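You operate a simulated robot arm through the tools that you are given. There is no shell and no other tool. Be economical: measure what you need, move in short steps, check, and stop when the job is done.

Carry out the task below with a simulated robot arm. There is one attempt and no reset: what you move stays moved.

## Task
Screw the red pocket book down in the press until the knob clicks.
Fine: swing the press arm aside to lay it in, then back over the bed. Where these are worked on the way, their far stop is far enough and under half their travel is too little: press arm.

It is judged by the outcome, as a careful person would: the job done as asked, and still so three seconds after it is handed in. It fails if anything else is knocked over, pushed out of place, dropped, spilled or broken.

## Robot
A 6-joint arm with a two-finger parallel gripper, fixed in place. Base frame: the origin is at the foot of the arm, x ahead of it, y to its left, z up; the work surface is at about z = 0. Readings come in mm, rad, newtons and seconds.
With the tool pointing down near the work surface it reaches from about 180 to 460 mm from the base axis. Its first joint turns from -1.222 to 1.222 rad. Payload 1.9 kg.
Tool frame: the origin (TCP) lies between the finger pads and is the grasp point; the fingertips stand 23 mm ahead of it; z points along the fingers, y is the line along which they close. The gripper opens to 94 mm. The fingers are 38 mm wide and 10 mm thick; the gripper's body (54 by 96 mm) begins 39 mm behind the TCP.
Orientation is that of the tool frame in the base frame, as a unit quaternion [w, x, y, z]. With the fingers straight down and closing along the base's y, the tool's x points along the base's -x, its y along +y and its z along -z.

## Interface
- The arm moves only by the tool step_arm. Its argument "motion" is one flat list of numbers, 7 for each row, row after row: the finger opening in mm, from 0 to 94, then the shift along the tool's x, y, z in units of 500 mm (1.0 is 500 mm), then the turn, a rotation vector about the tool's x, y, z in units of 60 degrees (1.0 is 60 degrees). In form: [grip, x, y, z, ax, ay, az, grip, x, y, z, ax, ay, az, ...]. A call has 1 to 10 rows; each row is the pose to reach, as a shift and turn from the pose commanded when the call began, along the tool's axes at that moment. A call with a number of a shift or a turn outside -1 to 1 is refused whole. Each row takes 0.2 s and may step no farther than 50 mm and 0.15 rad from the row before; otherwise, or with a gripper value out of range, the whole call is refused. A pose out of reach is approached as far as the arm can. The call stops where the force on the tool passes 40 N (or 10 N more than at its start, if that is more) or the arm is blocked; 0.2 s more then pass. The fingers move at their own pace (about 108 mm/s each) and stop on an object; they squeeze with about 34 N. The grip force told is the motor's: it shows also when the fingers shut on nothing. Time passes only in rows, and 0.2 s behind the last, so rows that repeat a pose let the fingers close. It gives the time, the measured TCP pose, the force on the tool (base axes), the opening and the grip force at its end, in the units of the frame above (readings bear some noise), with the torque about the TCP (base axes, N m) and any sound that the robot's microphone picked up, and new pictures: "pictures" is both (left out), scene, wrist or none.
- Cameras (640 x 400 px; columns grow to the right, rows downward): "scene" is fixed at [62.4, 314.5, 442.2]; the picture's right is [-0.73, -0.68, 0.00], its down [-0.27, 0.29, -0.92] and it looks along [0.63, -0.67, -0.39] (base axes); focal length 309 px, centre (320, 200). "wrist" rides on the gripper at [86, 16, -75] in the tool frame; the picture's right is [-0.18, 0.98, 0.00], its down [-0.58, -0.11, -0.81] and it looks along [-0.79, -0.15, 0.59] (tool axes); focal length 243 px, centre (320, 200). There is no depth. A picture from a camera that has moved, and an enlarged one, comes with that camera's place and axes in the base frame and with its lens.
- close_up(camera, box): a new picture of the part [left, top, right, bottom] of that camera's present view, enlarged. The clock stands still meanwhile.
- job_done(): hands the job in; it is judged then, once.

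Work in short steps. Places have to be worked out from the pictures, the camera data and where the tool is seen: move nearer, look again, correct. Check each grasp and each placing, and mend what went wrong. You have 120 turns and 200 pictures in all, those below and enlarged ones among them. Open the gripper and draw the arm clear of the work before you hand the job in, unless the task says otherwise; then end with one line.

The tools are called after "Request:" as name(argument=value, ...) on one line, values as JSON. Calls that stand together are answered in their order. step_arm: Moves the arm, as the interface text tells. Its arguments: {"type":"object","properties":{"motion":{"type":"array","items":{"type":"number"}},"pictures":{"type":"string","enum":["both","scene","wrist","none"]}},"required":["motion"]} The other tools are called the same way: close_up (camera, box) takes an enlarged picture of a part of a camera's view; job_done () hands the job in.

At the start:

```text
t: 0.0
tool_pos: [263.9, -191.6, 350.0]
orientation: [0.002, 0.0, 1.0, 0.001]
contact_force: [-0.8, 0.4, 0.4]
wrist_torque: [-0.01, 0.01, 0.01]
grip_width: 94.1
finger_force: 0.0
```

scene: 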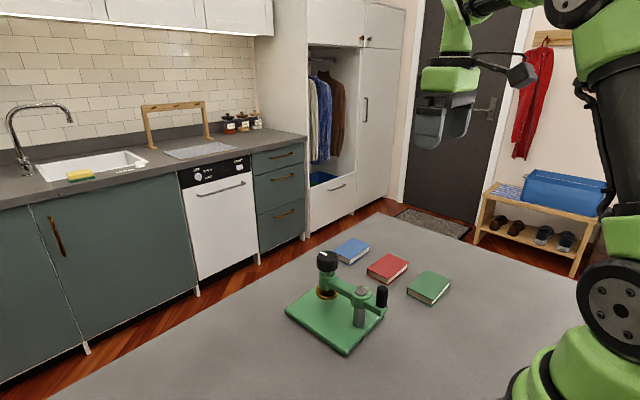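
wrist: 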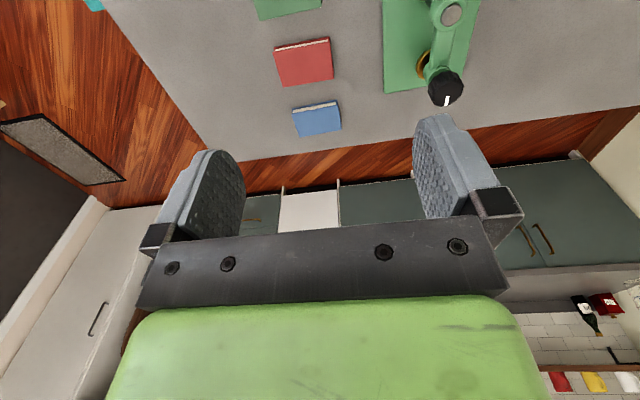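

I start with enlarged views of the press and books to measure their places.

Request:
close_up(camera="scene", box=[270, 220, 470, 360])

Request:
close_up(camera="wrist", box=[240, 0, 520, 175])

```text
2.86 times, centred on (370, 290) of scene
camera zoom: at [62.4, 314.5, 442.2], right [-0.73, -0.68, 0.0], down [-0.27, 0.29, -0.92], along [0.63, -0.67, -0.39], focal length 882 px, centre (177, -57)
```

zoom: 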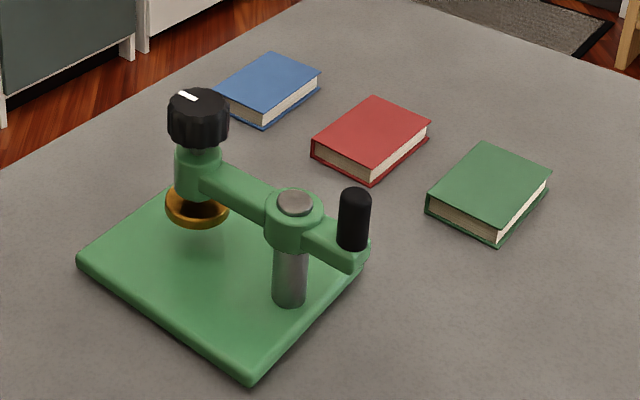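

```text
2.29 times, centred on (380, 88) of wrist
camera zoom: at [177.8, -176.2, 425.7], right [0.18, 0.98, 0.0], down [0.58, -0.11, 0.81], along [0.79, -0.15, -0.59], focal length 555 px, centre (183, 457)
```

zoom: 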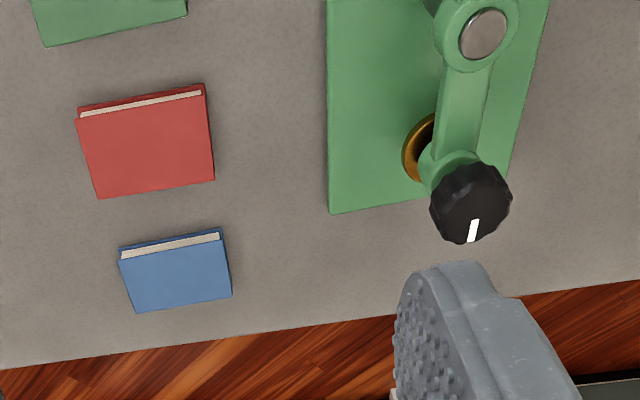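

The red book's centre looks to be near (355,-232), about 58 mm in x by 88 mm in y. The post is near (308,-52) and the knob near (381,-43,120). I shift sideways to look at the press squarely with the wrist camera.

Request:
step_arm(motion=[94, 0, 0.09, 0, 0, 0, 0, 94, 0, 0.18, 0, 0, 0, 0, 94, 0, 0.262, 0, 0, 0, 0, 94, 0, 0.262, 0, 0, 0, 0], pictures="wrist")

Request:
close_up(camera="wrist", box=[180, 0, 460, 175])

```text
t: 1.0
tool_pos: [263.8, -61.7, 350.8]
orientation: [0.001, 0.0, 1.0, 0.001]
contact_force: [-0.1, 0.4, 0.2]
wrist_torque: [-0.03, 0.02, 0.01]
grip_width: 94.0
finger_force: 0.1
camera wrist: at [177.6, -44.9, 425.9], right [0.18, 0.98, 0.0], down [0.58, -0.11, 0.81], along [0.79, -0.15, -0.59], focal length 243 px, centre (320, 200)
```

wrist: 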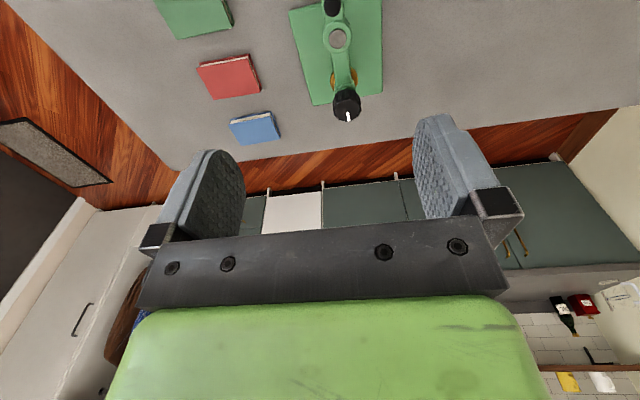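

```text
2.29 times, centred on (320, 88) of wrist
camera zoom: at [177.6, -44.9, 425.9], right [0.18, 0.98, 0.0], down [0.58, -0.11, 0.81], along [0.79, -0.15, -0.59], focal length 555 px, centre (320, 457)
```

zoom: 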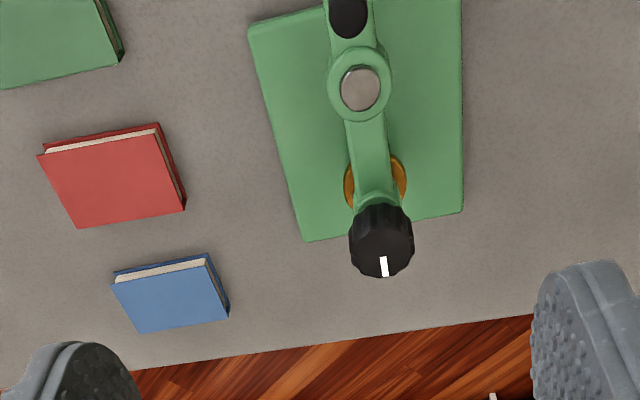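

The plate spans about x 285–432 and y -108–20. The post is at (303,-46) with its top at z 89, and the tail handle is at (264,-46) with its top near 117. I lower above the handle with the fingers partly closed, then check.

Request:
step_arm(motion=[50, 0, 0.032, 0.08, 0, 0, 0, 50, 0, 0.032, 0.17, 0, 0, 0, 50, 0, 0.032, 0.26, 0, 0, 0, 50, 0, 0.032, 0.36, 0, 0, 0, 50, 0, 0.032, 0.36, 0, 0, 0])

Request:
close_up(camera="scene", box=[290, 200, 430, 300])

```text
t: 2.2
tool_pos: [264.2, -45.5, 169.6]
orientation: [0.0, 0.0, 1.0, 0.001]
contact_force: [-0.1, 0.5, -0.7]
wrist_torque: [-0.02, -0.02, -0.02]
grip_width: 50.2
finger_force: 0.2
camera wrist: at [178.4, -29.3, 246.2], right [0.18, 0.98, 0.0], down [0.58, -0.11, 0.81], along [0.79, -0.15, -0.59], focal length 243 px, centre (320, 200)
```

scene: 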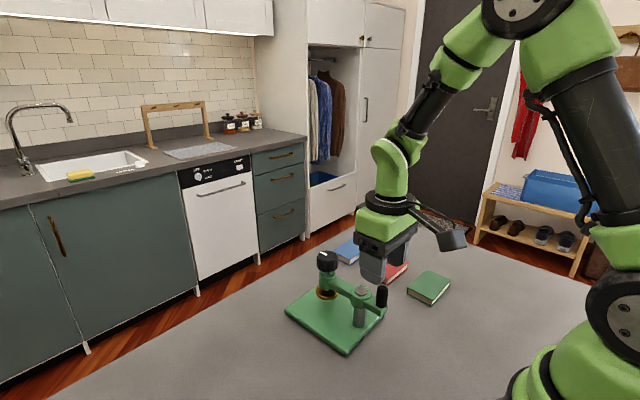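
wrist: 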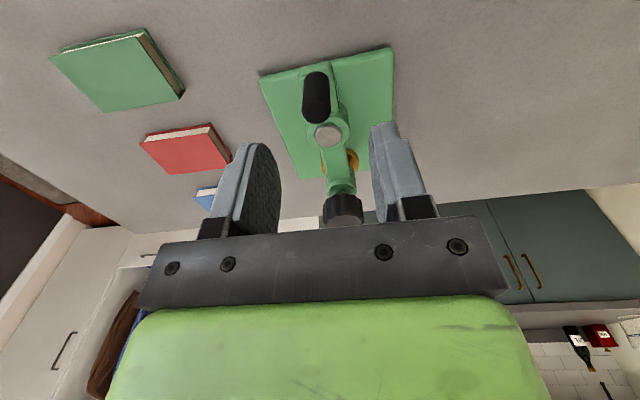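

```text
4.00 times, centred on (360, 250) of scene
camera zoom: at [62.4, 314.5, 442.2], right [-0.73, -0.68, 0.0], down [-0.27, 0.29, -0.92], along [0.63, -0.67, -0.39], focal length 1234 px, centre (160, 0)
```

zoom: 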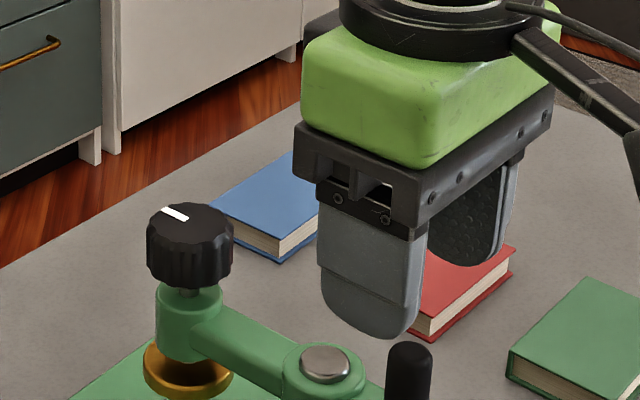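

The wrist view puts the handle at about (262,-47). I go down around it and close.

Request:
step_arm(motion=[50, 0.004, -0.003, 0.05, 0, 0, 0, 50, 0.004, -0.003, 0.107, 0, 0, 0, 0, 0.004, -0.003, 0.107, 0, 0, 0, 0, 0.004, -0.003, 0.107, 0, 0, 0])

Request:
close_up(camera="scene", box=[290, 200, 430, 300])

```text
t: 3.2
tool_pos: [262.6, -46.6, 116.5]
orientation: [0.001, -0.001, 1.0, 0.0]
contact_force: [-5.6, -13.7, -0.1]
wrist_torque: [-0.52, -0.12, -0.23]
grip_width: 17.9
finger_force: 34.2
camera wrist: at [176.8, -30.4, 192.3], right [0.18, 0.98, 0.0], down [0.58, -0.11, 0.81], along [0.79, -0.15, -0.59], focal length 243 px, centre (320, 200)
```

scene: 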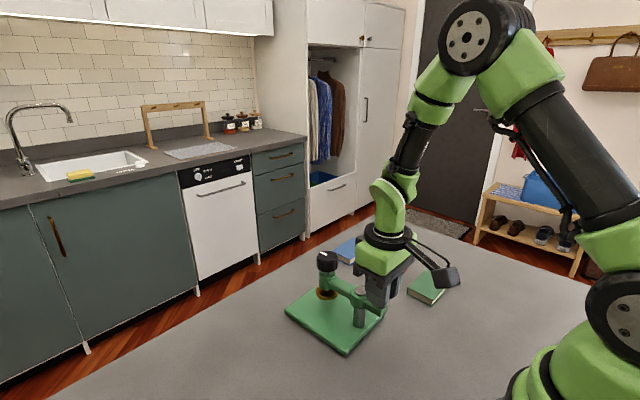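
wrist: 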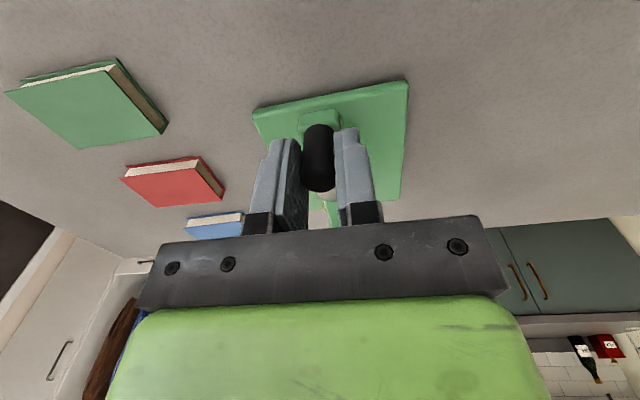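

```text
4.00 times, centred on (360, 250) of scene
camera zoom: at [62.4, 314.5, 442.2], right [-0.73, -0.68, 0.0], down [-0.27, 0.29, -0.92], along [0.63, -0.67, -0.39], focal length 1234 px, centre (160, 0)
```

zoom: 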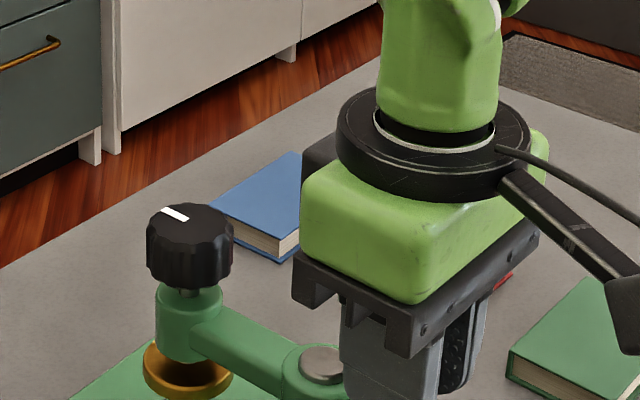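

The handle is gripped (17.9 mm, 34 N). I try a swing of about 22° that takes the handle toward -y and the head toward +y.

Request:
step_arm(motion=[0, -0.0007, -0.0106, 0, 0, 0, -0.124, 0, -0.0028, -0.0211, 0, 0, 0, -0.248, 0, -0.0062, -0.0312, 0, 0, 0, -0.372], pictures="scene")

```text
t: 4.0
tool_pos: [264.8, -61.3, 117.1]
orientation: [0.001, -0.195, 0.981, 0.0]
contact_force: [4.2, 1.1, 0.4]
wrist_torque: [-0.35, 0.14, -0.05]
grip_width: 17.8
finger_force: 33.7
```

scene: 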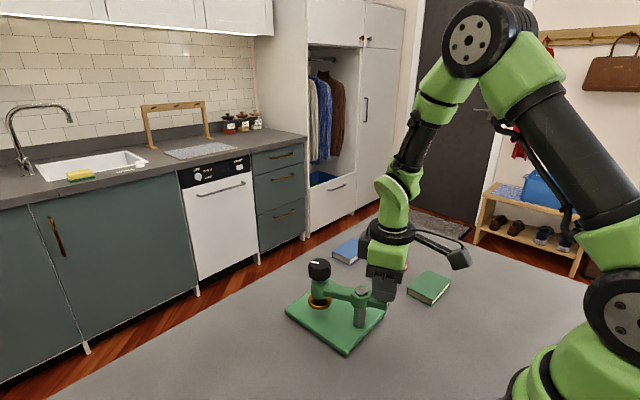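

It swings freely, with the head moving to +y. I continue by another 60° along the same arc.

Request:
step_arm(motion=[0, -0.0007, -0.0106, 0, 0, 0, -0.124, 0, -0.0028, -0.0211, 0, 0, 0, -0.248, 0, -0.0062, -0.0312, 0, 0, 0, -0.372, 0, -0.0108, -0.0407, 0, 0, 0, -0.497, 0, -0.0167, -0.0496, 0, 0, 0, -0.621, 0, -0.0237, -0.0577, 0, 0, 0, -0.745, 0, -0.0317, -0.0647, 0, 0, 0, -0.869, 0, -0.0405, -0.0707, 0, 0, 0, -0.993], pictures="both")

```text
t: 5.8
tool_pos: [297.6, -86.4, 117.4]
orientation: [0.001, -0.656, 0.755, 0.0]
contact_force: [2.1, 30.4, 18.9]
wrist_torque: [1.02, 0.3, -0.01]
grip_width: 18.0
finger_force: 34.2
camera wrist: at [270.3, -170.1, 192.3], right [-0.95, 0.32, 0.0], down [0.19, 0.56, 0.81], along [0.26, 0.77, -0.59], focal length 243 px, centre (320, 200)
```

scene: 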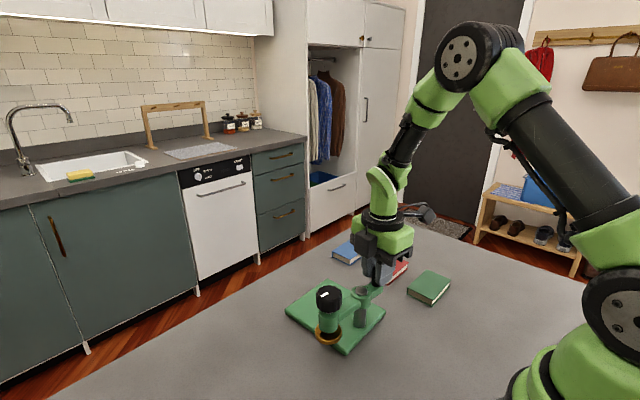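
wrist: 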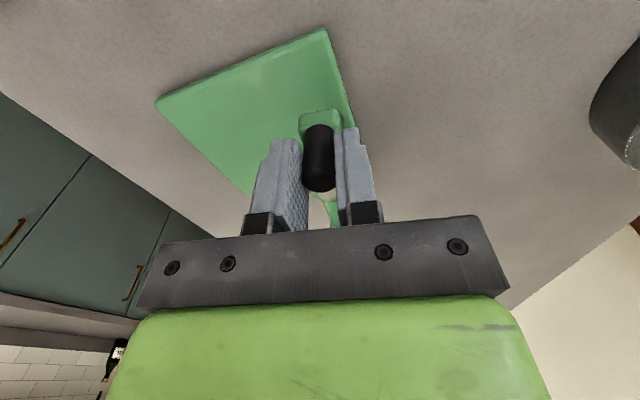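

It has swung about 82°, and the radial force of 30 N means the arc radius is a bit smaller than I used. I relieve 3 mm inward and try a little further for the far stop.

Request:
step_arm(motion=[0, -0.007, 0, 0, 0, 0, 0, 0, -0.0077, -0.0098, 0, 0, 0, -0.124, 0, -0.0096, -0.0195, 0, 0, 0, -0.248, 0, -0.0096, -0.0195, 0, 0, 0, -0.248], pictures="scene")

```text
t: 6.8
tool_pos: [309.0, -83.2, 117.9]
orientation: [-0.002, 0.749, -0.662, 0.003]
contact_force: [3.4, -27.8, 6.3]
wrist_torque: [-0.85, 0.41, 0.0]
grip_width: 17.9
finger_force: 34.6
```

scene: 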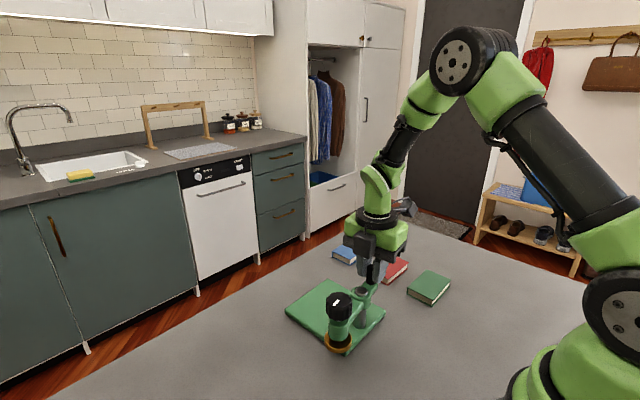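

It is now about 97° round. I go a little further to be sure it passes half its travel or finds the stop.

Request:
step_arm(motion=[0, 0.003, 0, 0, 0, 0, 0, 0, 0.0023, -0.0102, 0, 0, 0, -0.124, 0, 0.0003, -0.0203, 0, 0, 0, -0.248, 0, -0.003, -0.03, 0, 0, 0, -0.372], pictures="scene")

```text
t: 7.5
tool_pos: [309.5, -83.5, 116.4]
orientation: [0.002, 0.789, -0.614, -0.006]
contact_force: [-6.8, 0.9, 4.0]
wrist_torque: [0.03, -0.5, 0.08]
grip_width: 18.1
finger_force: 33.7
stopped in row 3: the force on the tool passed its limit at 63 N (the readings are from after the stop); the commanded pose is now the measured one
```

scene: 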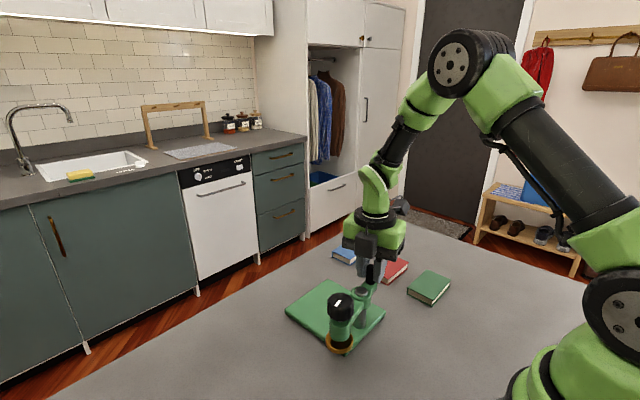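

The stop was reached at about 100°. I release the handle, rise, and square the tool so it closes along x.

Request:
step_arm(motion=[45, 0, 0, 0, 0, 0, 0, 45, 0, 0, 0, 0, 0, 0, 45, 0, 0, -0.09, 0, 0, 0, 45, 0, 0, -0.17, 0, 0, 0.12, 70, 0, 0, -0.25, 0, 0, 0.236, 80, 0, 0, -0.25, 0, 0, 0.236])

Request:
close_up(camera="scene", box=[270, 220, 470, 360])

```text
t: 8.9
tool_pos: [311.1, -83.6, 240.6]
orientation: [-0.003, -0.707, 0.707, 0.006]
contact_force: [-0.3, 0.2, 0.6]
wrist_torque: [-0.01, 0.01, 0.01]
grip_width: 80.0
finger_force: 0.1
camera wrist: at [297.3, -171.4, 316.6], right [-0.98, 0.18, 0.01], down [0.12, 0.58, 0.81], along [0.14, 0.8, -0.59], focal length 243 px, centre (320, 200)
```

scene: 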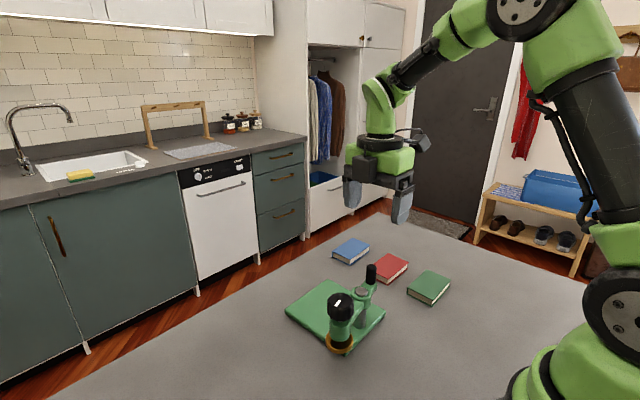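
wrist: 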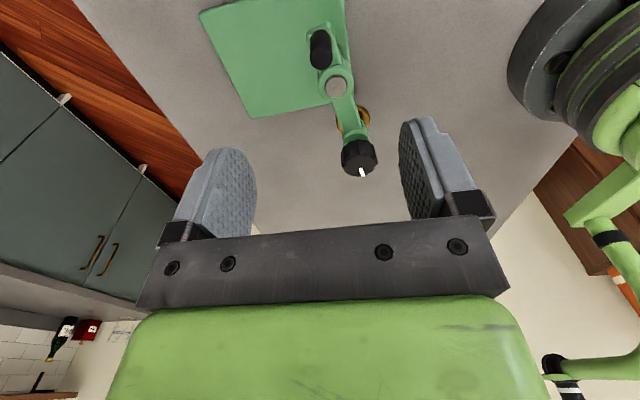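

```text
2.86 times, centred on (370, 290) of scene
camera zoom: at [62.4, 314.5, 442.2], right [-0.73, -0.68, 0.0], down [-0.27, 0.29, -0.92], along [0.63, -0.67, -0.39], focal length 882 px, centre (177, -57)
```

zoom: 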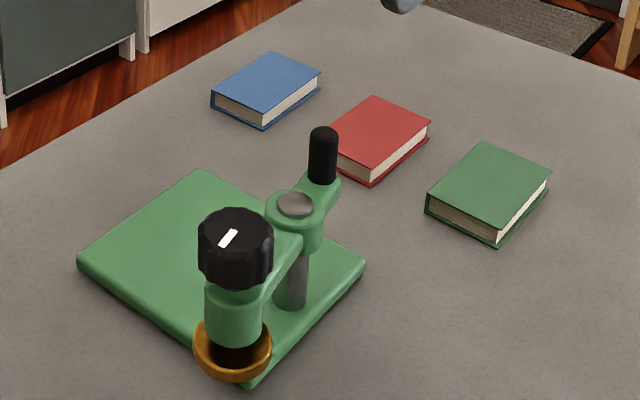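

The bed is now clear. I move above the red book at about (358,-234), closing along x, and look before descending.

Request:
step_arm(motion=[80, 0.08, -0.025, 0, 0, 0, 0, 80, 0.16, -0.05, 0, 0, 0, 0, 80, 0.23, -0.07, 0, 0, 0, 0, 80, 0.3, -0.094, 0, 0, 0, 0, 80, 0.3, -0.094, 0.09, 0, 0, 0, 80, 0.3, -0.094, 0.18, 0, 0, 0, 80, 0.3, -0.094, 0.24, 0, 0, 0, 80, 0.3, -0.094, 0.24, 0, 0, 0])

Request:
close_up(camera="scene", box=[310, 200, 450, 300])

```text
t: 10.7
tool_pos: [357.4, -233.1, 119.9]
orientation: [0.003, 0.708, -0.706, -0.007]
contact_force: [0.3, -0.9, -0.3]
wrist_torque: [0.01, 0.02, 0.02]
grip_width: 79.9
finger_force: 0.0
camera wrist: at [342.1, -319.4, 194.3], right [-0.98, 0.18, 0.01], down [0.12, 0.58, 0.81], along [0.14, 0.8, -0.59], focal length 243 px, centre (320, 200)
```

scene: 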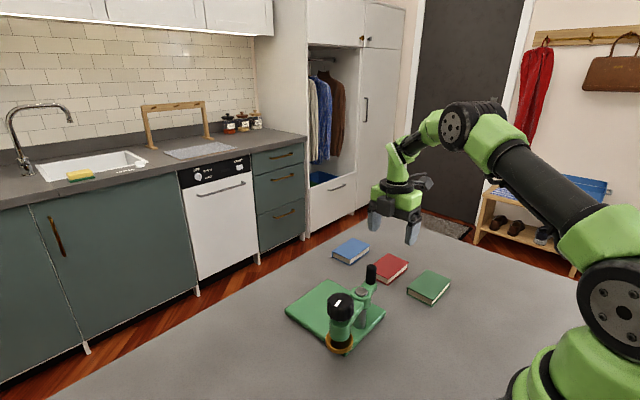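
wrist: 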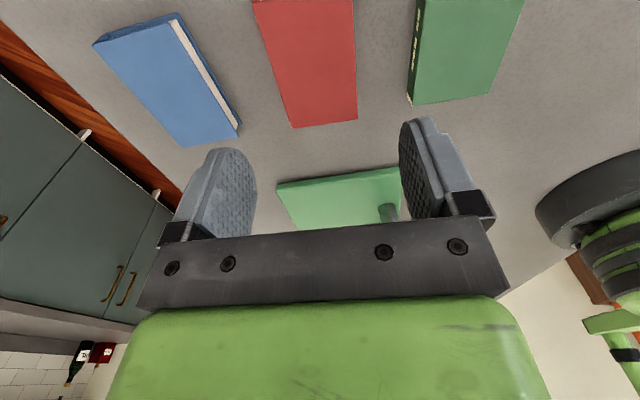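

```text
4.00 times, centred on (380, 250) of scene
camera zoom: at [62.4, 314.5, 442.2], right [-0.73, -0.68, 0.0], down [-0.27, 0.29, -0.92], along [0.63, -0.67, -0.39], focal length 1234 px, centre (80, 0)
```

zoom: 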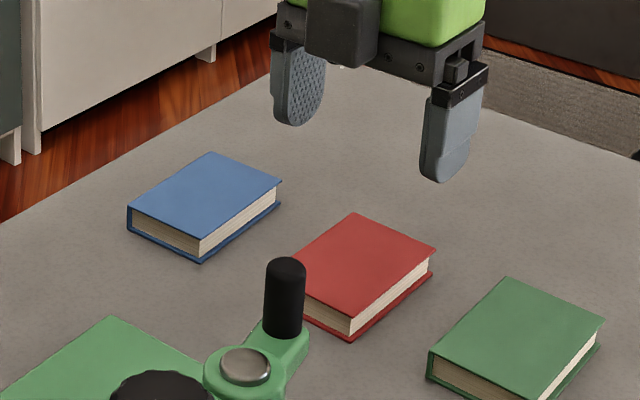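

The book measures centred at x≈359, y≈-234 and skewed about 2.5°. I level the tool, align it and descend with the tips about 3 mm above the table.

Request:
step_arm(motion=[80, 0.002, -0.003, 0.08, 0.0135, 0.0053, 0.041, 80, 0.002, -0.003, 0.15, 0.0135, 0.0053, 0.041, 80, 0.002, -0.003, 0.187, 0.0135, 0.0053, 0.041, 80, 0.002, -0.003, 0.187, 0.0135, 0.0053, 0.041], pictures="wrist")

Request:
close_up(camera="scene", box=[310, 200, 450, 300])

```text
t: 11.7
tool_pos: [357.1, -233.3, 26.3]
orientation: [-0.001, -0.692, 0.722, -0.001]
contact_force: [0.1, 1.0, 1.2]
wrist_torque: [0.0, -0.02, -0.02]
grip_width: 80.1
finger_force: 0.1
camera wrist: at [338.2, -319.7, 101.5], right [-0.97, 0.22, 0.0], down [0.13, 0.58, 0.81], along [0.18, 0.79, -0.59], focal length 243 px, centre (320, 200)
```

wrist: 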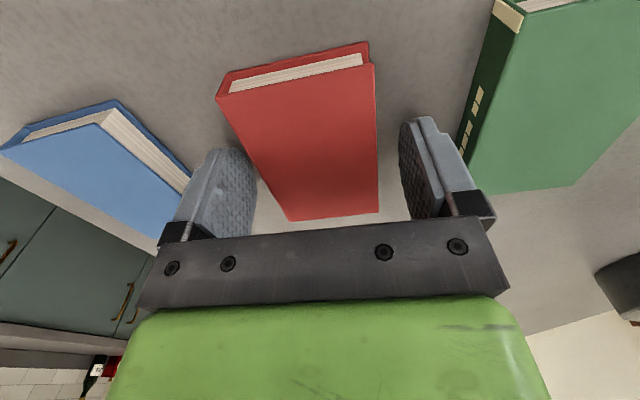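

```text
4.00 times, centred on (380, 250) of scene
camera zoom: at [62.4, 314.5, 442.2], right [-0.73, -0.68, 0.0], down [-0.27, 0.29, -0.92], along [0.63, -0.67, -0.39], focal length 1234 px, centre (80, 0)
```

zoom: 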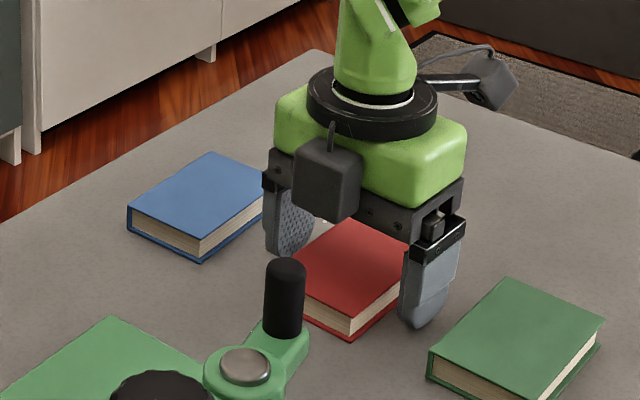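

The book sits between the fingers, so I close and lift slightly to check the hold.

Request:
step_arm(motion=[0, 0, 0, 0, 0, 0, 0, 0, 0, 0, 0, 0, 0, 0, 0, 0, 0, -0.04, 0, 0, 0, 0, 0, 0, -0.08, 0, 0, 0])

```text
t: 12.7
tool_pos: [357.9, -233.4, 65.2]
orientation: [0.001, -0.693, 0.721, -0.001]
contact_force: [0.0, 0.1, 0.1]
wrist_torque: [0.0, 0.02, 0.01]
grip_width: 57.4
finger_force: 33.7
camera wrist: at [338.2, -320.0, 141.8], right [-0.97, 0.22, 0.0], down [0.13, 0.58, 0.81], along [0.18, 0.79, -0.59], focal length 243 px, centre (320, 200)
```

scene: 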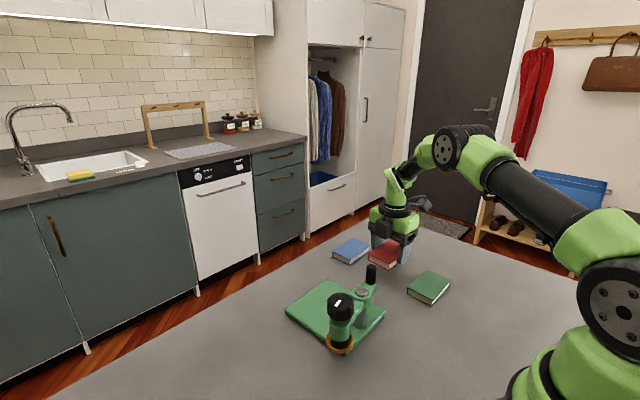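
wrist: 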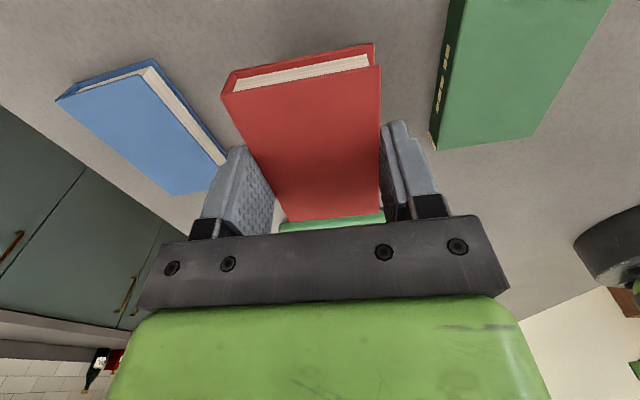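

The book is held at 57.4 mm. I raise it to z≈160, above the press parts, and carry it toward the bed while turning it back.

Request:
step_arm(motion=[0, 0, 0, -0.09, 0, 0, 0, 0, 0, 0, -0.19, 0, 0, 0, 0, -0.054, -0.005, -0.19, 0, 0, 0.14, 0, -0.108, -0.01, -0.19, 0, 0, 0.28, 0, -0.162, -0.014, -0.19, 0, 0, 0.42, 0, -0.216, -0.019, -0.19, 0, 0, 0.56, 0, -0.27, -0.024, -0.19, 0, 0, 0.7, 0, -0.324, -0.029, -0.19, 0, 0, 0.84, 0, -0.3776, -0.033, -0.19, 0, 0, 0.98, 0, -0.3776, -0.033, -0.19, 0, 0, 0.98], pictures="scene")

```text
t: 14.9
tool_pos: [381.4, -45.4, 161.0]
orientation: [0.001, -0.248, 0.969, 0.0]
contact_force: [0.0, -0.8, -0.1]
wrist_torque: [0.0, 0.04, 0.02]
grip_width: 57.4
finger_force: 33.8
```

scene: 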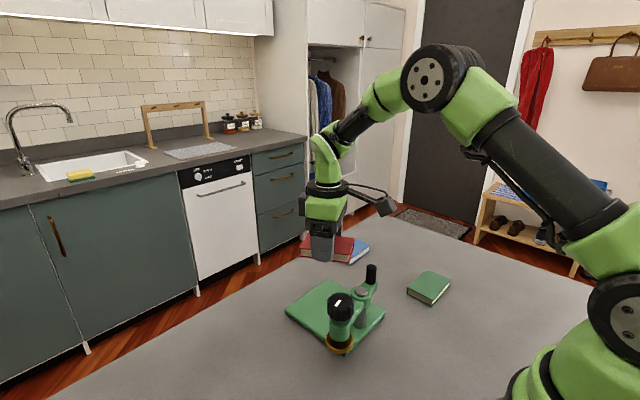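

About 28.7° of turn remains, so I finish the rotation.

Request:
step_arm(motion=[0, 0, 0, 0, 0, 0, 0.12, 0, 0, 0, 0, 0, 0, 0.24, 0, 0, 0, 0, 0, 0, 0.36, 0, 0, 0, 0, 0, 0, 0.478, 0, 0, 0, 0, 0, 0, 0.478], pictures="both")

```text
t: 16.1
tool_pos: [380.2, -46.8, 163.2]
orientation: [0.001, -0.001, 1.0, 0.0]
contact_force: [-0.3, -0.1, -0.1]
wrist_torque: [0.01, 0.0, 0.01]
grip_width: 56.9
finger_force: 33.7
camera wrist: at [295.2, -29.9, 237.0], right [0.18, 0.98, 0.0], down [0.58, -0.11, 0.81], along [0.79, -0.15, -0.59], focal length 243 px, centre (320, 200)
```

scene: 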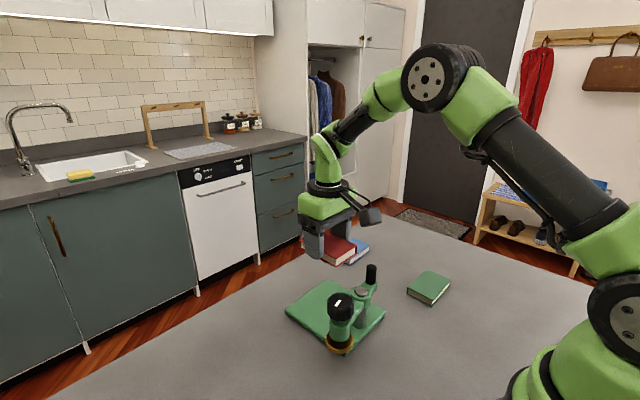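
wrist: 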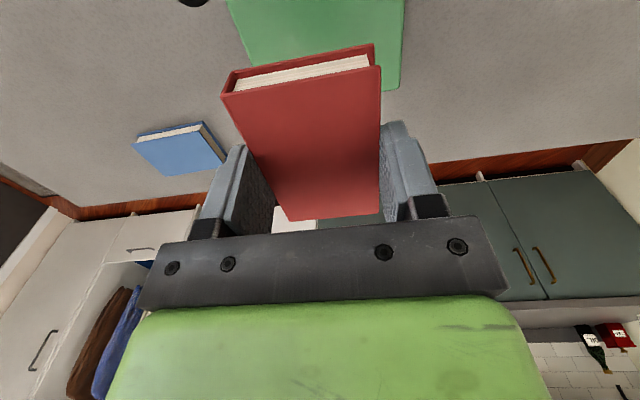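

The book is centred under the gripper at about (381,-45), and the trailing camera should clear the hub by about 20 mm. I descend to just above the bed.

Request:
step_arm(motion=[0, -0.003, 0.002, 0.08, 0, 0, 0, 0, -0.003, 0.003, 0.15, 0, 0, 0, 0, -0.003, 0.003, 0.2, 0, 0, 0, 0, -0.003, 0.003, 0.226, 0, 0, 0, 0, -0.003, 0.003, 0.226, 0, 0, 0], pictures="both")

Request:
close_up(camera="scene", box=[270, 230, 410, 360])

```text
t: 17.3
tool_pos: [383.1, -43.9, 49.2]
orientation: [0.001, -0.001, 1.0, 0.0]
contact_force: [0.0, 0.3, -1.1]
wrist_torque: [0.01, 0.0, -0.03]
grip_width: 57.0
finger_force: 33.8
camera wrist: at [297.3, -28.5, 123.9], right [0.18, 0.98, 0.0], down [0.58, -0.11, 0.81], along [0.79, -0.15, -0.59], focal length 243 px, centre (320, 200)
```

scene: 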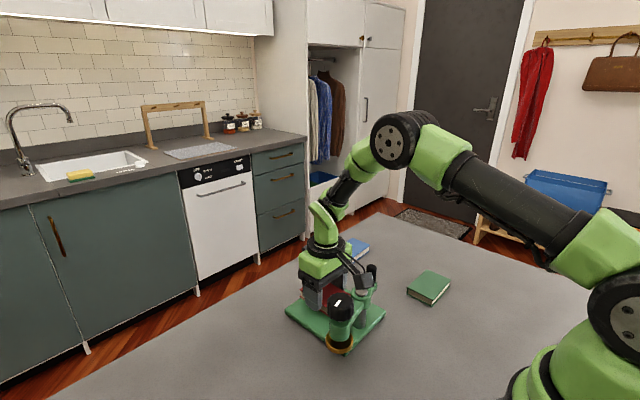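
wrist: 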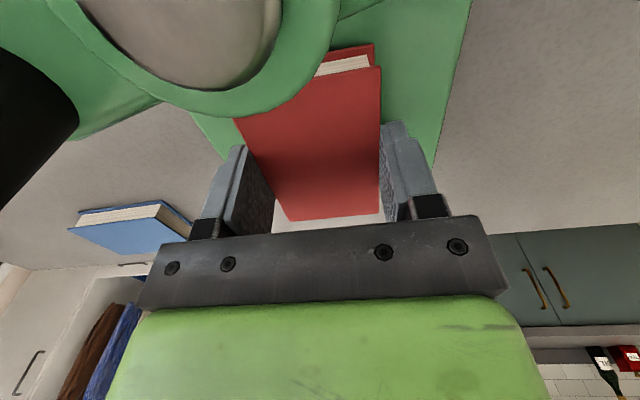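

```text
3.08 times, centred on (340, 295) of scene
camera zoom: at [62.4, 314.5, 442.2], right [-0.73, -0.68, 0.0], down [-0.27, 0.29, -0.92], along [0.63, -0.67, -0.39], focal length 949 px, centre (258, -92)
```

zoom: 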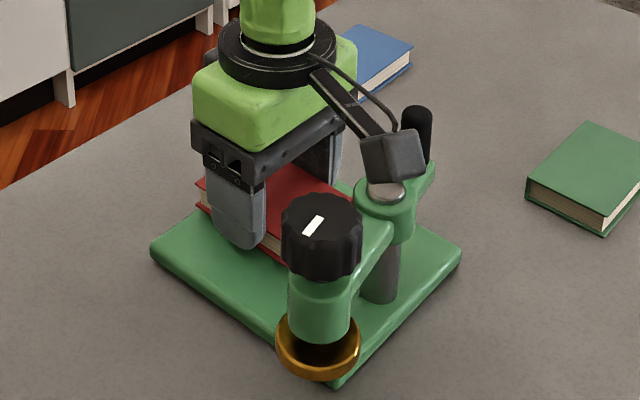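

The camera box still clears the hub by about 15 mm, and the book should be about 10 mm above the bed. I lower gently and watch the force.

Request:
step_arm(motion=[0, 0, 0, 0.006, 0, 0, 0, 0, 0, 0, 0.012, 0, 0, 0, 0, 0, 0, 0.012, 0, 0, 0], pictures="none")

```text
t: 18.1
tool_pos: [382.8, -44.1, 42.2]
orientation: [0.001, -0.001, 1.0, 0.0]
contact_force: [0.4, -0.1, -0.9]
wrist_torque: [-0.02, -0.01, 0.01]
grip_width: 56.9
finger_force: 33.8
```

No contact yet at z 42, so I go a few mm more.

Request:
step_arm(motion=[0, 0, 0, 0.004, 0, 0, 0, 0, 0, 0, 0.008, 0, 0, 0, 0, 0, 0, 0.008, 0, 0, 0], pictures="none")

Request:
close_up(camera="scene", box=[270, 230, 410, 360])

```text
t: 18.7
tool_pos: [384.8, -44.4, 41.3]
orientation: [0.001, -0.001, 1.0, 0.0]
contact_force: [-2.6, 0.2, 7.0]
wrist_torque: [-0.1, -0.02, 0.0]
grip_width: 56.9
finger_force: 34.1
stopped in row 3: the force on the tool passed its limit at 43 N (the readings are from after the stop); the commanded pose is now the measured one
```

```text
3.08 times, centred on (340, 295) of scene
camera zoom: at [62.4, 314.5, 442.2], right [-0.73, -0.68, 0.0], down [-0.27, 0.29, -0.92], along [0.63, -0.67, -0.39], focal length 949 px, centre (258, -92)
```

zoom: 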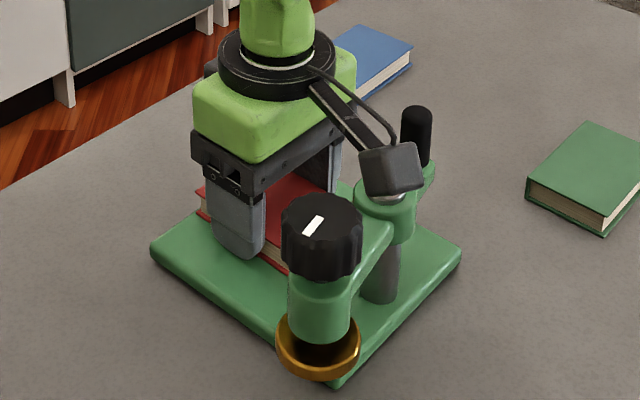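

The contact torque is nearly zero, so the load is under the TCP: the book is on the bed (top of bed ≈15). I release and rise.

Request:
step_arm(motion=[66, 0, 0, 0, 0, 0, 0, 72, 0, 0, 0, 0, 0, 0, 72, 0, 0, -0.06, 0, 0, 0, 72, 0, 0, -0.15, 0, 0, 0, 72, 0, 0, -0.24, 0, 0, 0, 72, 0, 0, -0.24, 0, 0, 0])

Request:
close_up(camera="scene", box=[270, 230, 410, 360])

Request:
close_up(camera="wrist", box=[120, 0, 480, 225])

```text
t: 20.1
tool_pos: [382.8, -44.8, 160.8]
orientation: [0.001, 0.0, 1.0, -0.001]
contact_force: [0.3, -0.3, -0.4]
wrist_torque: [0.01, 0.01, 0.02]
grip_width: 71.9
finger_force: 0.0
camera wrist: at [296.8, -28.5, 235.6], right [0.18, 0.98, 0.0], down [0.58, -0.11, 0.81], along [0.79, -0.15, -0.59], focal length 243 px, centre (320, 200)
```

scene: 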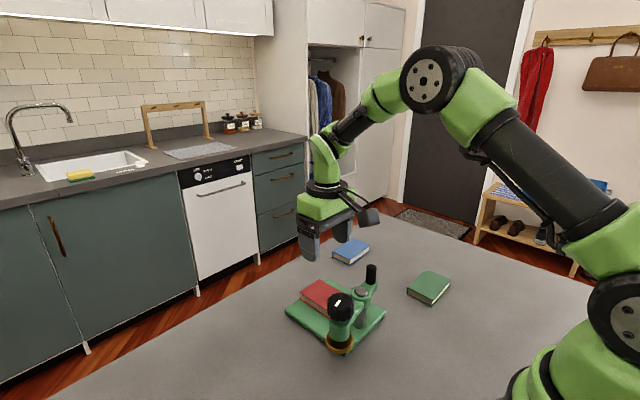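
wrist: 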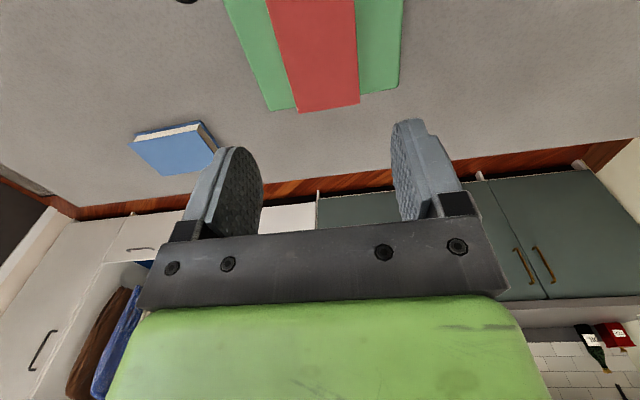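

```text
3.08 times, centred on (340, 295) of scene
camera zoom: at [62.4, 314.5, 442.2], right [-0.73, -0.68, 0.0], down [-0.27, 0.29, -0.92], along [0.63, -0.67, -0.39], focal length 949 px, centre (258, -92)
```

zoom: 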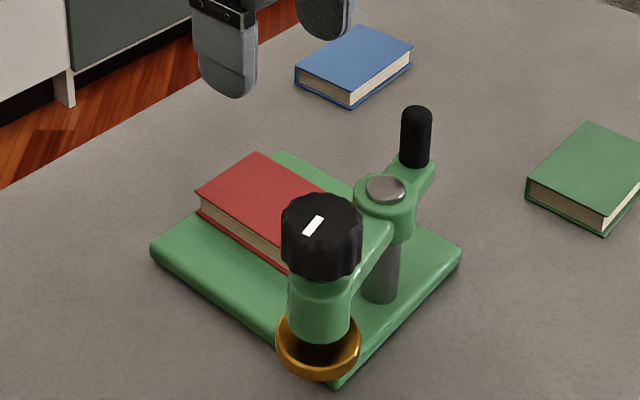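

```text
1.78 times, centred on (300, 112) of wrist
camera zoom: at [296.8, -28.5, 235.6], right [0.18, 0.98, 0.0], down [0.58, -0.11, 0.81], along [0.79, -0.15, -0.59], focal length 431 px, centre (356, 356)
```

zoom: 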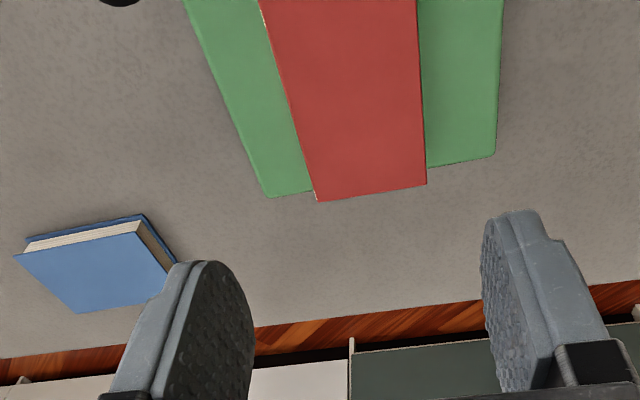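

The book lies fully on the bed, centred near (383,-45). Next I go back over the handle at (310,-84), turning the tool part way.

Request:
step_arm(motion=[50, 0.02, -0.011, -0.01, 0, 0, -0.14, 50, 0.04, -0.022, -0.01, 0, 0, -0.28, 50, 0.063, -0.034, -0.01, 0, 0, -0.42, 50, 0.084, -0.045, -0.01, 0, 0, -0.56, 50, 0.105, -0.056, -0.01, 0, 0, -0.7, 50, 0.126, -0.067, -0.01, 0, 0, -0.84, 50, 0.146, -0.078, -0.01, 0, 0, -0.98, 50, 0.146, -0.078, -0.01, 0, 0, -0.98])

Request:
close_up(camera="scene", box=[270, 210, 430, 350])

```text
t: 21.9
tool_pos: [309.6, -83.3, 165.9]
orientation: [0.002, -0.492, 0.871, -0.001]
contact_force: [0.1, 0.0, 0.2]
wrist_torque: [-0.04, -0.02, -0.01]
grip_width: 50.3
finger_force: 0.0
camera wrist: at [251.3, -149.4, 240.2], right [-0.75, 0.66, 0.0], down [0.39, 0.44, 0.81], along [0.54, 0.6, -0.59], focal length 243 px, centre (320, 200)
```

scene: 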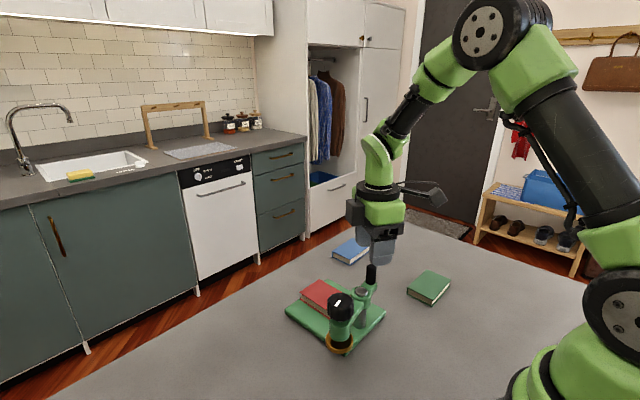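
wrist: 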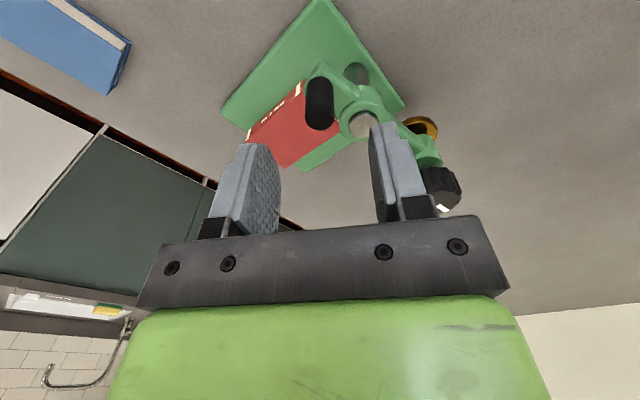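

```text
2.86 times, centred on (350, 280) of scene
camera zoom: at [62.4, 314.5, 442.2], right [-0.73, -0.68, 0.0], down [-0.27, 0.29, -0.92], along [0.63, -0.67, -0.39], focal length 882 px, centre (234, -29)
```

zoom: 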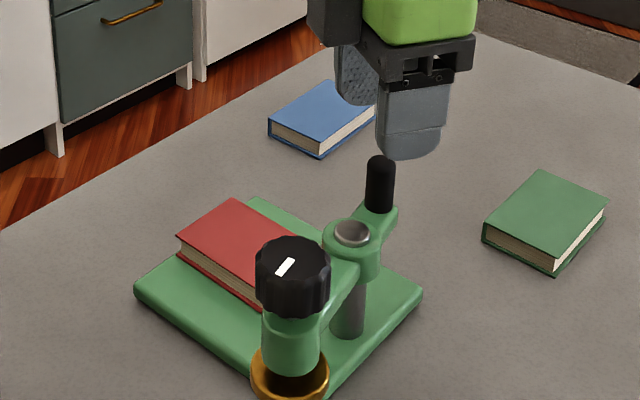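

The handle's top computes to (310,-85), right under the tool. I descend and grip it.

Request:
step_arm(motion=[50, 0, 0, 0.05, 0, 0, 0, 50, 0, 0, 0.098, 0, 0, 0, 0, 0, 0, 0.098, 0, 0, 0, 0, 0, 0, 0.098, 0, 0, 0], pictures="wrist")

```text
t: 22.9
tool_pos: [309.3, -83.1, 116.9]
orientation: [0.001, -0.491, 0.871, -0.001]
contact_force: [-14.9, 8.0, 10.6]
wrist_torque: [0.18, 0.0, -0.11]
grip_width: 17.3
finger_force: 34.1
camera wrist: at [251.4, -149.7, 191.4], right [-0.75, 0.67, 0.0], down [0.39, 0.44, 0.81], along [0.54, 0.6, -0.59], focal length 243 px, centre (320, 200)
```

wrist: 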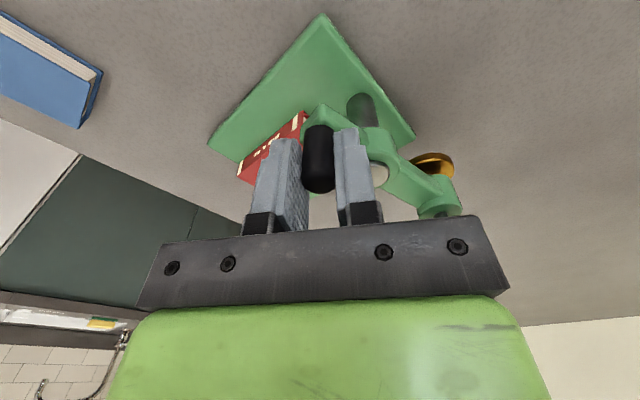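

The handle is held (17.3 mm). I swing it back along the arc about the post at (302,-45) with R≈39, first by 56°.

Request:
step_arm(motion=[0, 0.0068, 0.0086, 0, 0, 0, 0.1337, 0, 0.0123, 0.0181, 0, 0, 0, 0.2674, 0, 0.0164, 0.0282, 0, 0, 0, 0.4011, 0, 0.0191, 0.0389, 0, 0, 0, 0.5348, 0, 0.0203, 0.0498, 0, 0, 0, 0.6685, 0, 0.0199, 0.0607, 0, 0, 0, 0.8022, 0, 0.018, 0.0716, 0, 0, 0, 0.9358], pictures="scene")

```text
t: 24.5
tool_pos: [274.0, -72.5, 115.3]
orientation: [0.0, -0.022, 1.0, 0.0]
contact_force: [-19.7, -11.8, 2.1]
wrist_torque: [-0.34, -0.61, 0.22]
grip_width: 17.3
finger_force: 33.9
```

scene: 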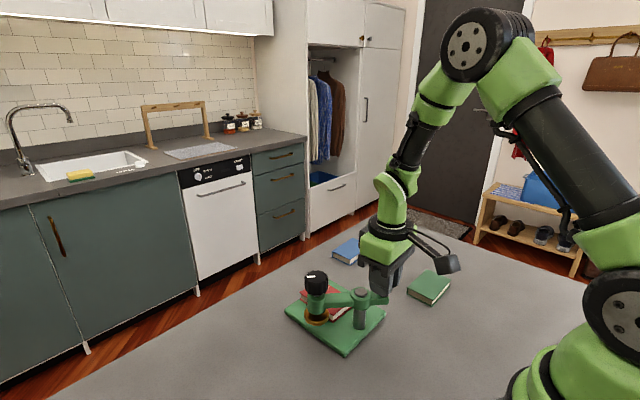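

It swings over the book. I check that the platen clears the book before finishing.

Request:
close_up(camera="scene", box=[270, 240, 410, 360])

```text
3.33 times, centred on (340, 300) of scene
camera zoom: at [62.4, 314.5, 442.2], right [-0.73, -0.68, 0.0], down [-0.27, 0.29, -0.92], along [0.63, -0.67, -0.39], focal length 1028 px, centre (253, -133)
```

zoom: 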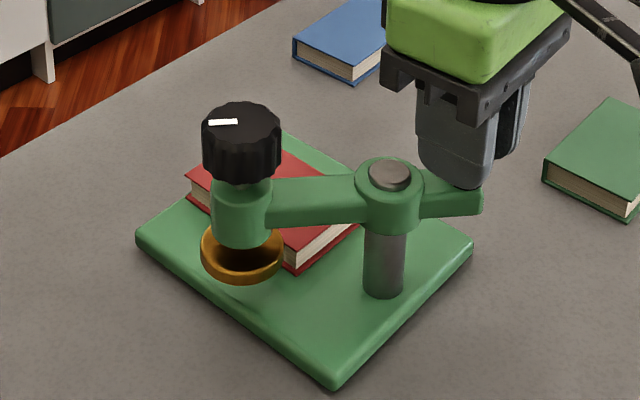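

The platen clears the book. I finish the remaining ~44° back to over the bed.

Request:
step_arm(motion=[0, 0.008, 0.0068, 0, 0, 0, 0.124, 0, 0.0134, 0.0158, 0, 0, 0, 0.248, 0, 0.0176, 0.0254, 0, 0, 0, 0.372, 0, 0.0204, 0.0355, 0, 0, 0, 0.497, 0, 0.0219, 0.0458, 0, 0, 0, 0.621, 0, 0.0222, 0.0555, 0, 0, 0, 0.735], pictures="scene")

Request:
close_up(camera="scene", box=[270, 240, 410, 360])

```text
t: 25.6
tool_pos: [263.4, -55.1, 115.7]
orientation: [0.0, 0.241, 0.971, 0.0]
contact_force: [-2.9, -2.5, 5.4]
wrist_torque: [-0.19, -0.12, -0.01]
grip_width: 17.2
finger_force: 34.1
stopped in row 5: the force on the tool passed its limit at 43 N (the readings are from after the stop); the commanded pose is now the measured one
```

scene: 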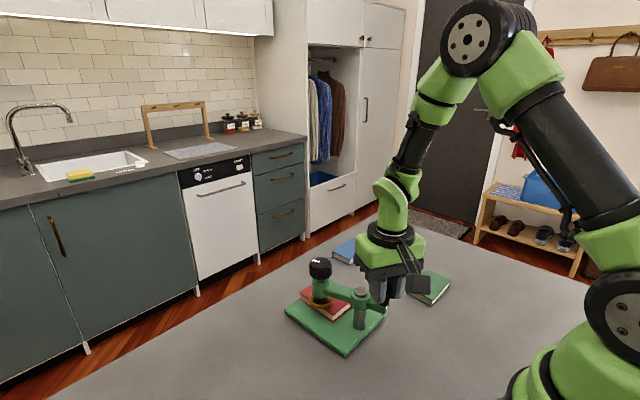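

```text
3.33 times, centred on (340, 300) of scene
camera zoom: at [62.4, 314.6, 442.2], right [-0.73, -0.68, 0.0], down [-0.27, 0.29, -0.92], along [0.63, -0.67, -0.39], focal length 1028 px, centre (253, -133)
```

zoom: 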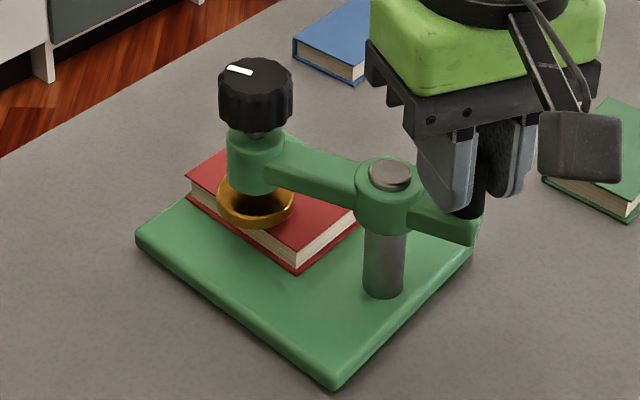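

It stopped about 13° short on the force limit; the book is undisturbed. I nudge the handle on along the arc without turning the tool.

Request:
step_arm(motion=[0, 0.003, 0.004, 0, 0, 0, 0, 0, 0.006, 0.008, 0, 0, 0, 0, 0, 0.0087, 0.0113, 0, 0, 0, 0], pictures="scene")

Request:
close_up(camera="scene", box=[270, 240, 410, 360])

```text
t: 26.3
tool_pos: [260.6, -48.0, 116.2]
orientation: [-0.002, 0.244, 0.97, 0.001]
contact_force: [-1.0, -1.1, 4.8]
wrist_torque: [0.25, -0.3, -0.06]
grip_width: 17.9
finger_force: 34.3
stopped in row 3: the force on the tool passed its limit at 42 N (the readings are from after the stop); the commanded pose is now the measured one
```

scene: 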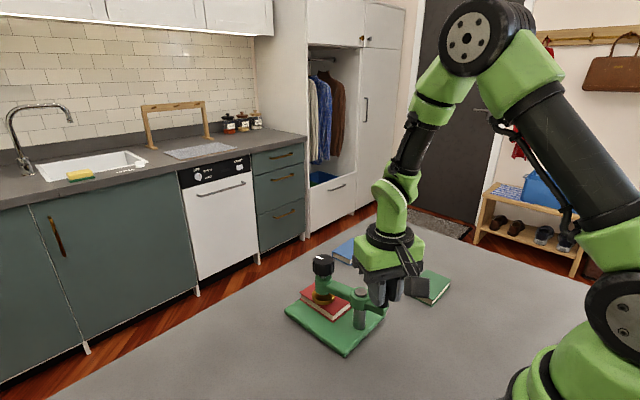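

```text
3.33 times, centred on (340, 300) of scene
camera zoom: at [62.4, 314.6, 442.2], right [-0.73, -0.68, 0.0], down [-0.27, 0.29, -0.92], along [0.63, -0.67, -0.39], focal length 1028 px, centre (253, -133)
```

zoom: 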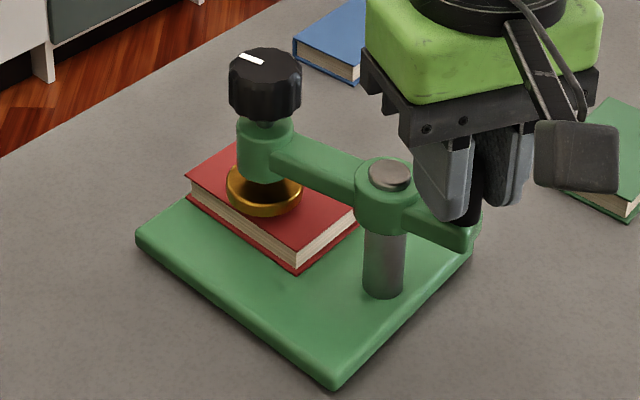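

About 5° are left compared with the first picture. I nudge a bit more, slightly inward.

Request:
step_arm(motion=[0, 0.0008, 0.0047, 0, 0, 0, 0, 0, 0.0016, 0.0094, 0, 0, 0, 0, 0, 0.0016, 0.0094, 0, 0, 0, 0], pictures="none")

Request:
close_up(camera="scene", box=[270, 220, 470, 360])

```text
t: 26.9
tool_pos: [260.0, -45.3, 115.1]
orientation: [-0.005, 0.247, 0.969, 0.0]
contact_force: [-2.6, -0.6, 4.1]
wrist_torque: [0.29, -0.32, -0.03]
grip_width: 17.8
finger_force: 33.8
stopped in row 3: the force on the tool passed its limit at 42 N (the readings are from after the stop); the commanded pose is now the measured one
```

```text
2.86 times, centred on (370, 290) of scene
camera zoom: at [62.4, 314.6, 442.2], right [-0.73, -0.68, 0.0], down [-0.27, 0.29, -0.92], along [0.63, -0.67, -0.39], focal length 882 px, centre (177, -57)
```

zoom: 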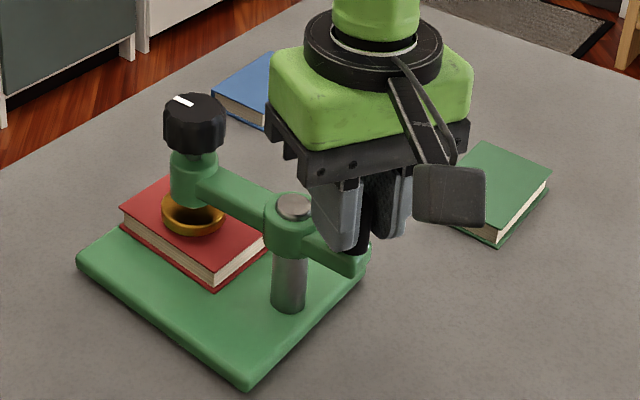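

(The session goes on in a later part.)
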